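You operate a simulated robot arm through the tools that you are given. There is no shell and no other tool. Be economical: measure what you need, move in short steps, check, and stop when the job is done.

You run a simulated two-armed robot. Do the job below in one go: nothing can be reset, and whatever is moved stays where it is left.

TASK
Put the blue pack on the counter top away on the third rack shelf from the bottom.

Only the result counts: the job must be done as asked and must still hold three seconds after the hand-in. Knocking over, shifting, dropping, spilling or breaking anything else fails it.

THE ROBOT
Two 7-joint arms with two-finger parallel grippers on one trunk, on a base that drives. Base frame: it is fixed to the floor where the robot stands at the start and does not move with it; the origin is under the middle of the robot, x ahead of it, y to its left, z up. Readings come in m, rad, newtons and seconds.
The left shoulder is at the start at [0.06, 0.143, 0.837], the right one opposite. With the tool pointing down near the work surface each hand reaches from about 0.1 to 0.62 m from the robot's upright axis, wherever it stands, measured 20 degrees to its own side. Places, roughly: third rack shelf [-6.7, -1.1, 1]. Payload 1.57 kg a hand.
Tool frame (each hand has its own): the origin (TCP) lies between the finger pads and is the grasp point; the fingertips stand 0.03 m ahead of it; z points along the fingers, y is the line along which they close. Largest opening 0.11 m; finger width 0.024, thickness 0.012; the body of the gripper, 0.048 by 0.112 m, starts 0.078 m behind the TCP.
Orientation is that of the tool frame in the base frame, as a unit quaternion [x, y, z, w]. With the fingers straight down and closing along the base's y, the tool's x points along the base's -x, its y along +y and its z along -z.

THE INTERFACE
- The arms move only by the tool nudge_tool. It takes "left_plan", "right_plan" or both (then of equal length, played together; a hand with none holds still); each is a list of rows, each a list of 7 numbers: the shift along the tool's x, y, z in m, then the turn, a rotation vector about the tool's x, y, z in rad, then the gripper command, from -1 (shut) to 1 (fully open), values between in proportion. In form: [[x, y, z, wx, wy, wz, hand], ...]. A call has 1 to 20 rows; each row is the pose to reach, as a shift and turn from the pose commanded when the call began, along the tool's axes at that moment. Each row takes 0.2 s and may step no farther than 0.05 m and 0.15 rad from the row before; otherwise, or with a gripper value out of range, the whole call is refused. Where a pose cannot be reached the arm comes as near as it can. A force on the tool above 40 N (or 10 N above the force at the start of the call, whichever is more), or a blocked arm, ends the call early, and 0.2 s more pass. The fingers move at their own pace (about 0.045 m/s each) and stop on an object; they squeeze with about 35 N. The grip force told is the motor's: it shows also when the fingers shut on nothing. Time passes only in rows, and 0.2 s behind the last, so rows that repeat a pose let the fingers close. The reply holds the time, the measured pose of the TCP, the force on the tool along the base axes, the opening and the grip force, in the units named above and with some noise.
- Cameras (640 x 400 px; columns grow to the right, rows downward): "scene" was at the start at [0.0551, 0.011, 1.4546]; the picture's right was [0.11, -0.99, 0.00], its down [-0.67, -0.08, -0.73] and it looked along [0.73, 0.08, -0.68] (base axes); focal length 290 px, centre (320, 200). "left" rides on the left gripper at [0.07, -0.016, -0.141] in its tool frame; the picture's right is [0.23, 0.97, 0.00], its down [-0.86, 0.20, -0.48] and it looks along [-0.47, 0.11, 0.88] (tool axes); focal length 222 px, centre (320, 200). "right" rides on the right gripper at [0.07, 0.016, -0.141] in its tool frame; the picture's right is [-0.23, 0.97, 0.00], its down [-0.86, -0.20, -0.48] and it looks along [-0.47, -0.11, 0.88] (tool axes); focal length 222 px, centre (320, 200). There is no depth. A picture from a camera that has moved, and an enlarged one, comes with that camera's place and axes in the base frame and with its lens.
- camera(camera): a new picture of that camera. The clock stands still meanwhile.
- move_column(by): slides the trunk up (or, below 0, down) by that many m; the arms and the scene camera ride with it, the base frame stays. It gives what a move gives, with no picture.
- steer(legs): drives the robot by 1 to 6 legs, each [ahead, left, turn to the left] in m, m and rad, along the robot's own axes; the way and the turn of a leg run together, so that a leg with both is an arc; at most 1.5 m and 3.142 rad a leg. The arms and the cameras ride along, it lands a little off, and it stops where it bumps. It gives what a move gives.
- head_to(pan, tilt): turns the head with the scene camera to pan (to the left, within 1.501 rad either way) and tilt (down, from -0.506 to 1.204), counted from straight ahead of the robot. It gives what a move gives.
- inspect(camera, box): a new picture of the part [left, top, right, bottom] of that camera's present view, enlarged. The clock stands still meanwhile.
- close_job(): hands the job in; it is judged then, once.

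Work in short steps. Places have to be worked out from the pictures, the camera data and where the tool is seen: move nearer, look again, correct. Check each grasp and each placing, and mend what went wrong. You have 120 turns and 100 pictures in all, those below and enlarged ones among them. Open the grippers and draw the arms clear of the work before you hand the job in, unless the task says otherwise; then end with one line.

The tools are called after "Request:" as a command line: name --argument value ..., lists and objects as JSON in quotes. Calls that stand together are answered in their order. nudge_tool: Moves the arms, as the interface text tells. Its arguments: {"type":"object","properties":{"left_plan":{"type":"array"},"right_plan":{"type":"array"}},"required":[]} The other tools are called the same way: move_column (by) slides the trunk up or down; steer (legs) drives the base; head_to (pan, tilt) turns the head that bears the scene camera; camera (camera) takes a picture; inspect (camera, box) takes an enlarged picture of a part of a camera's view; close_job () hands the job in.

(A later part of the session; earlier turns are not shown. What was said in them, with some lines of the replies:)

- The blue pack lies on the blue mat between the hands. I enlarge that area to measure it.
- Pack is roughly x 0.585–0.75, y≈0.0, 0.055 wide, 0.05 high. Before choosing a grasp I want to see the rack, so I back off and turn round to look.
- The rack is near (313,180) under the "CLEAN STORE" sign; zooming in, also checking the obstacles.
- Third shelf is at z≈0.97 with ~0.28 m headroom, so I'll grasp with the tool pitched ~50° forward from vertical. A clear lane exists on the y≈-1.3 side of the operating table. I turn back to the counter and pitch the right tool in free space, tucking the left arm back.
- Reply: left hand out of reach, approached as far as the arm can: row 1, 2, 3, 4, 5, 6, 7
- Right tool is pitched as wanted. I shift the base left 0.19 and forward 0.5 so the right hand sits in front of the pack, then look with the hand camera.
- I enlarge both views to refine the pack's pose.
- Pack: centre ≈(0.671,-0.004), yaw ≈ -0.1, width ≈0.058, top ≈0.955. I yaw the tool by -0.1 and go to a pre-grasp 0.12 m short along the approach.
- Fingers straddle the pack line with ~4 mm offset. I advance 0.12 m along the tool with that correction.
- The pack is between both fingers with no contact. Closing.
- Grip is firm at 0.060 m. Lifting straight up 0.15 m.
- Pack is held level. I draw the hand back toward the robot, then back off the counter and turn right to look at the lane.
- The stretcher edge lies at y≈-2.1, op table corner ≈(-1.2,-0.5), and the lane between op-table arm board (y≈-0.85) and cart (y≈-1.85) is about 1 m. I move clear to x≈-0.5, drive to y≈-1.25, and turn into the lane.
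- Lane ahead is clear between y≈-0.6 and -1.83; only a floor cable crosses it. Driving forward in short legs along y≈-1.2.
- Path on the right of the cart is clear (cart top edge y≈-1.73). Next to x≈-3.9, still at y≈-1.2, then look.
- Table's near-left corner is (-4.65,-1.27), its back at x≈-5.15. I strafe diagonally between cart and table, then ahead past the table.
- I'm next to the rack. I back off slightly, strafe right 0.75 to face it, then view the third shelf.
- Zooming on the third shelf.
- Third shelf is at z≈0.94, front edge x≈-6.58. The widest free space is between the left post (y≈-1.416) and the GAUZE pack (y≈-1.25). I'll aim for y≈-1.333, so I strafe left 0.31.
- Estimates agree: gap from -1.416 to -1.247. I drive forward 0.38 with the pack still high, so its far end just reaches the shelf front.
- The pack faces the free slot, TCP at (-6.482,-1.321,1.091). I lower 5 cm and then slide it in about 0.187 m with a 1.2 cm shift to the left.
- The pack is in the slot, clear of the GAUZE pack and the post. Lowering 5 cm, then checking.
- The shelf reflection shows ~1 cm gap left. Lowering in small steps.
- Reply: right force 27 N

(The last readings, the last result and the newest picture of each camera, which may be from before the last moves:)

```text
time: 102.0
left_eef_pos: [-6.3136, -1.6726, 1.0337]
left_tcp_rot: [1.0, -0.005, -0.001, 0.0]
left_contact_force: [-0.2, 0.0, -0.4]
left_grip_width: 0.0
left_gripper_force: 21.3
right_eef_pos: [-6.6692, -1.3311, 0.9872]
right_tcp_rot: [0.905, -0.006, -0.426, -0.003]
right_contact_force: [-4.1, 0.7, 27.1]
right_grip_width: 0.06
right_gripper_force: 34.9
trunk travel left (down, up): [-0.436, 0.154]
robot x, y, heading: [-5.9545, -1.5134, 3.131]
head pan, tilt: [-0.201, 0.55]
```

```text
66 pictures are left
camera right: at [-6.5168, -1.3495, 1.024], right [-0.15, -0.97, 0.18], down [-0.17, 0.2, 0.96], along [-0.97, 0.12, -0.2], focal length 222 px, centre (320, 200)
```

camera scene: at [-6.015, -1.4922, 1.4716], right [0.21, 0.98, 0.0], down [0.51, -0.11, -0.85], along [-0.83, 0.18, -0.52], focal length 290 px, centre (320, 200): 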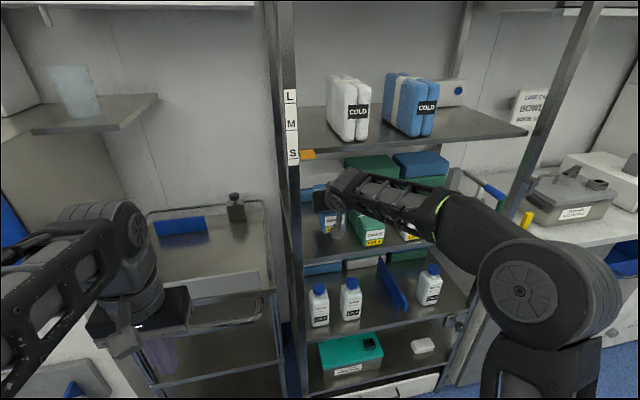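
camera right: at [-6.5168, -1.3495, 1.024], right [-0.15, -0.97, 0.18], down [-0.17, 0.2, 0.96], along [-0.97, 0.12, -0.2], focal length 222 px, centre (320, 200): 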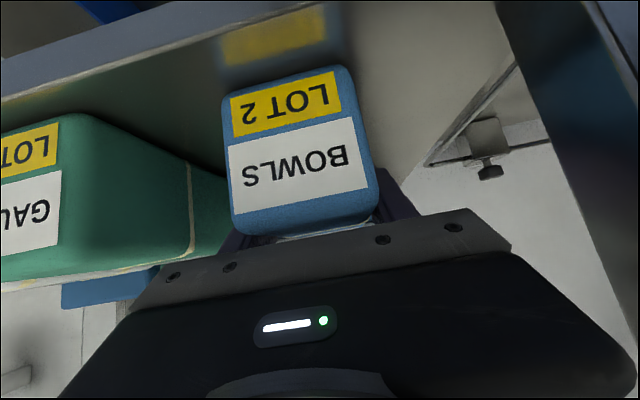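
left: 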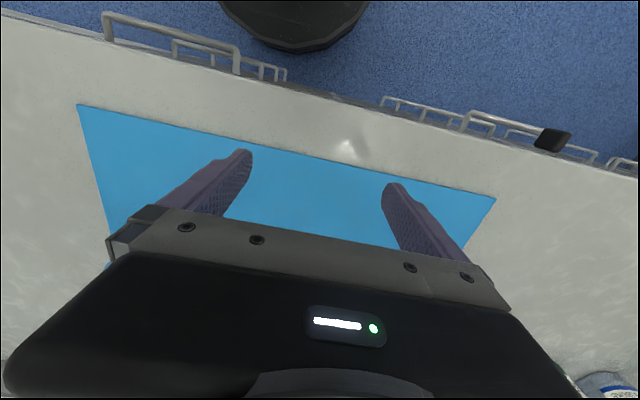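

Contact at 27 N: the pack rests on the shelf (reflection meets it within a mm or so). I relieve the pressure by ~4 mm and look before opening.

Request:
nudge_tool --right_plan '[[-0.0015, 0, -0.0013, 0, 0, 0, -1], [-0.0031, 0, -0.0026, 0, 0, 0, -1], [-0.0031, 0, -0.0026, 0, 0, 0, -1]]'

Request:
inspect --camera "right" --box '[180, 20, 420, 170]'

```text
time: 102.8
left_eef_pos: [-6.3129, -1.6729, 1.0337]
left_tcp_rot: [1.0, -0.005, -0.001, 0.0]
left_contact_force: [0.2, 0.1, 0.1]
left_grip_width: 0.0
left_gripper_force: 20.9
right_eef_pos: [-6.6667, -1.3329, 0.987]
right_tcp_rot: [0.907, -0.005, -0.422, -0.002]
right_contact_force: [-6.8, -2.1, 14.7]
right_grip_width: 0.0597
right_gripper_force: 34.8
trunk travel left (down, up): [-0.436, 0.154]
robot x, y, heading: [-5.9635, -1.5131, 3.128]
head pan, tilt: [-0.201, 0.55]
```

```text
2.67 times, centred on (300, 95) of right
camera zoom: at [-6.5159, -1.3496, 1.0249], right [-0.16, -0.97, 0.17], down [-0.18, 0.2, 0.96], along [-0.97, 0.12, -0.21], focal length 592 px, centre (373, 480)
```

zoom: 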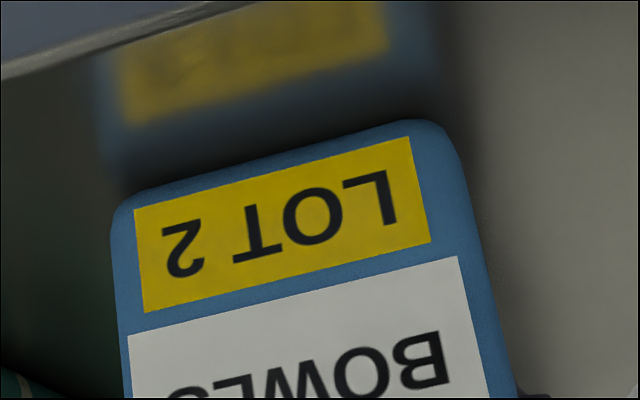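

Front lower edge has a tiny gap at most (rounded edge). Opening gently to ~0.085 m.

Request:
nudge_tool --right_plan '[[0, 0, 0, 0, 0, 0, 0.1], [0, 0, 0, 0, 0, 0, 0.2], [0, 0, 0, 0, 0, 0, 0.35], [0, 0, 0, 0, 0, 0, 0.45], [0, 0, 0, 0, 0, 0, 0.45]]'

Request:
camera --camera "right"

Request:
inspect --camera "scene" --box '[270, 130, 480, 270]'

```text
time: 104.0
left_eef_pos: [-6.3145, -1.672, 1.0328]
left_tcp_rot: [1.0, -0.005, 0.001, 0.0]
left_contact_force: [-1.0, 0.6, 1.3]
left_grip_width: 0.0003
left_gripper_force: 21.5
right_eef_pos: [-6.6679, -1.3314, 0.9863]
right_tcp_rot: [0.907, -0.005, -0.421, -0.003]
right_contact_force: [-0.6, -1.0, 0.7]
right_grip_width: 0.08
right_gripper_force: 0.1
trunk travel left (down, up): [-0.436, 0.154]
robot x, y, heading: [-5.9574, -1.5105, 3.131]
head pan, tilt: [-0.201, 0.55]
```

```text
64 pictures are left
camera right: at [-6.5161, -1.3486, 1.024], right [-0.16, -0.97, 0.17], down [-0.18, 0.2, 0.96], along [-0.97, 0.12, -0.21], focal length 222 px, centre (320, 200)
```

right: 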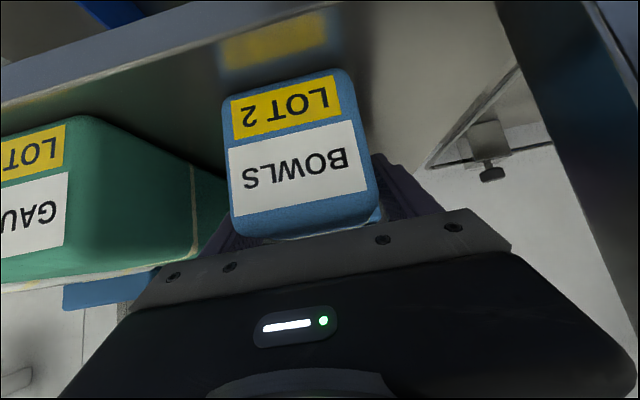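

```text
2.86 times, centred on (375, 200) of scene
camera zoom: at [-6.0151, -1.4923, 1.4716], right [0.21, 0.98, 0.0], down [0.51, -0.11, -0.85], along [-0.83, 0.18, -0.52], focal length 830 px, centre (163, 200)
```

zoom: 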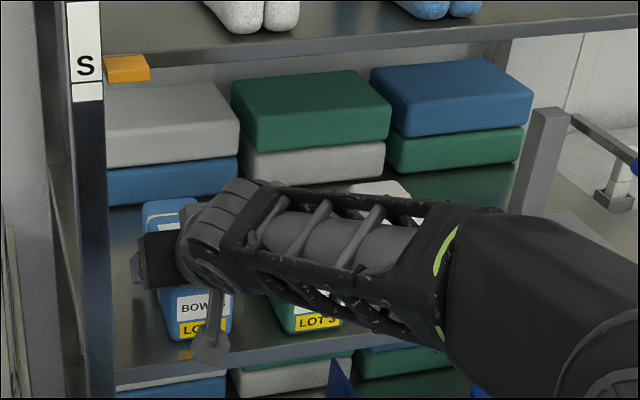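

Released (force ≈0, 1 cm clearance each side). Withdrawing back along the tool axis.

Request:
nudge_tool --right_plan '[[0, 0, -0.02, 0, 0, 0, 0.45], [0, 0, -0.045, 0, 0, 0, 0.45], [0, 0, -0.07, 0, 0, 0, 0.45], [0, 0, -0.1, 0, 0, 0, 0.45], [0, 0, -0.13, 0, 0, 0, 0.45], [0, 0, -0.15, 0, 0, 0, 0.45]]'

Request:
camera --camera "right"

```text
time: 105.4
left_eef_pos: [-6.3147, -1.672, 1.0328]
left_tcp_rot: [1.0, -0.005, 0.0, 0.0]
left_contact_force: [-0.3, -0.9, 0.5]
left_grip_width: 0.0003
left_gripper_force: 20.9
right_eef_pos: [-6.5533, -1.3344, 1.0826]
right_tcp_rot: [0.907, -0.006, -0.421, -0.003]
right_contact_force: [0.3, -0.5, 1.0]
right_grip_width: 0.0799
right_gripper_force: 0.1
trunk travel left (down, up): [-0.436, 0.154]
robot x, y, heading: [-5.9618, -1.5117, 3.124]
head pan, tilt: [-0.201, 0.55]
```

```text
62 pictures are left
camera right: at [-6.4013, -1.3519, 1.1202], right [-0.16, -0.97, 0.17], down [-0.18, 0.2, 0.96], along [-0.97, 0.12, -0.21], focal length 222 px, centre (320, 200)
```

right: 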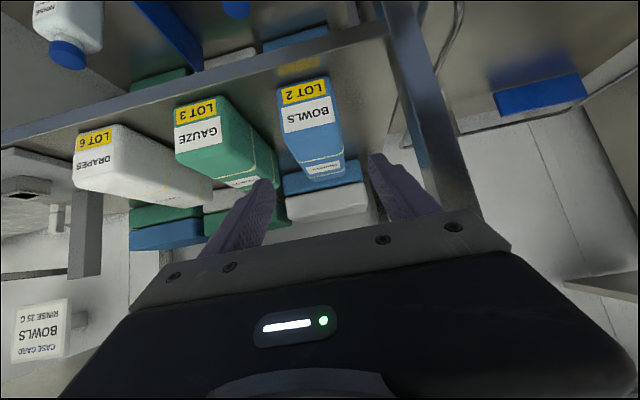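

The pack stands in the slot beside the untouched GAUZE pack. I back the base away and check the whole shelf.

Request:
steer --legs '[[-0.35, 0, 0]]'

Request:
inspect --camera "scene" --box '[220, 80, 460, 230]'

Request:
camera --camera "scene"

```text
time: 107.6
left_eef_pos: [-5.967, -1.6746, 1.0329]
left_tcp_rot: [1.0, -0.011, -0.001, 0.0]
left_contact_force: [0.9, -0.4, 0.4]
left_grip_width: 0.0001
left_gripper_force: 21.0
right_eef_pos: [-6.2048, -1.3353, 1.0826]
right_tcp_rot: [0.907, -0.01, -0.422, -0.005]
right_contact_force: [0.4, 0.1, 0.3]
right_grip_width: 0.0796
right_gripper_force: 0.0
trunk travel left (down, up): [-0.436, 0.154]
robot x, y, heading: [-5.6116, -1.5207, 3.122]
head pan, tilt: [-0.201, 0.55]
```

```text
2.67 times, centred on (340, 155) of scene
camera zoom: at [-5.6664, -1.4974, 1.4717], right [0.22, 0.98, 0.0], down [0.51, -0.11, -0.85], along [-0.83, 0.19, -0.52], focal length 774 px, centre (267, 320)
```

zoom: 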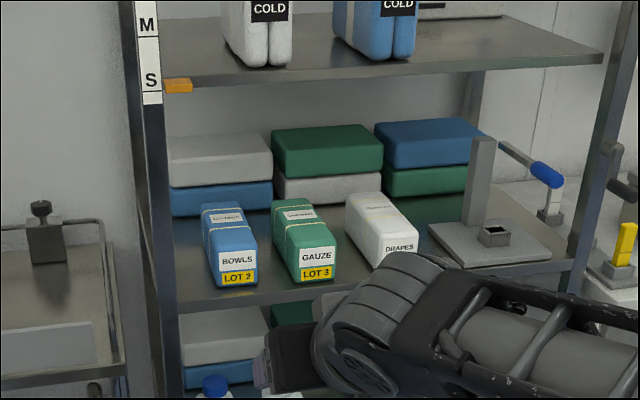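

```text
60 pictures are left
camera scene: at [-5.6664, -1.4974, 1.4717], right [0.22, 0.98, 0.0], down [0.51, -0.11, -0.85], along [-0.83, 0.19, -0.52], focal length 290 px, centre (320, 200)
```

scene: 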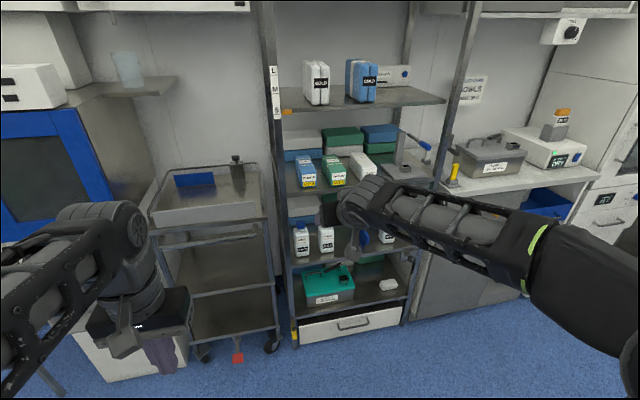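

The pack sits flat on the third shelf and the neighbours look untouched. I open both grippers before handing in.

Request:
nudge_tool --right_plan '[[0, 0, 0, 0, 0, 0, 1], [0, 0, 0, 0, 0, 0, 1], [0, 0, 0, 0, 0, 0, 1], [0, 0, 0, 0, 0, 0, 1], [0, 0, 0, 0, 0, 0, 1], [0, 0, 0, 0, 0, 0, 1], [0, 0, 0, 0, 0, 0, 1]]' --left_plan '[[0, 0, 0, 0, 0, 0, 1], [0, 0, 0, 0, 0, 0, 1], [0, 0, 0, 0, 0, 0, 1], [0, 0, 0, 0, 0, 0, 1], [0, 0, 0, 0, 0, 0, 1], [0, 0, 0, 0, 0, 0, 1], [0, 0, 0, 0, 0, 0, 1]]'

```text
time: 109.2
left_eef_pos: [-5.9684, -1.6758, 1.032]
left_tcp_rot: [1.0, -0.012, 0.0, 0.0]
left_contact_force: [0.4, -0.5, -1.2]
left_grip_width: 0.1099
left_gripper_force: 0.1
right_eef_pos: [-6.2043, -1.3344, 1.0817]
right_tcp_rot: [0.907, -0.009, -0.421, -0.004]
right_contact_force: [0.0, 0.0, 0.5]
right_grip_width: 0.11
right_gripper_force: 0.1
trunk travel left (down, up): [-0.436, 0.154]
robot x, y, heading: [-5.616, -1.5152, 3.118]
head pan, tilt: [-0.201, 0.55]
```

Both hands are open and clear of the rack; handing in.

Request:
close_job

```text
The job is handed in.
```

The blue pack (BOWLS, LOT 2) is on the third rack shelf from the bottom, resting flat between the left post and the GAUZE pack, and nothing else looked moved in the last pictures.
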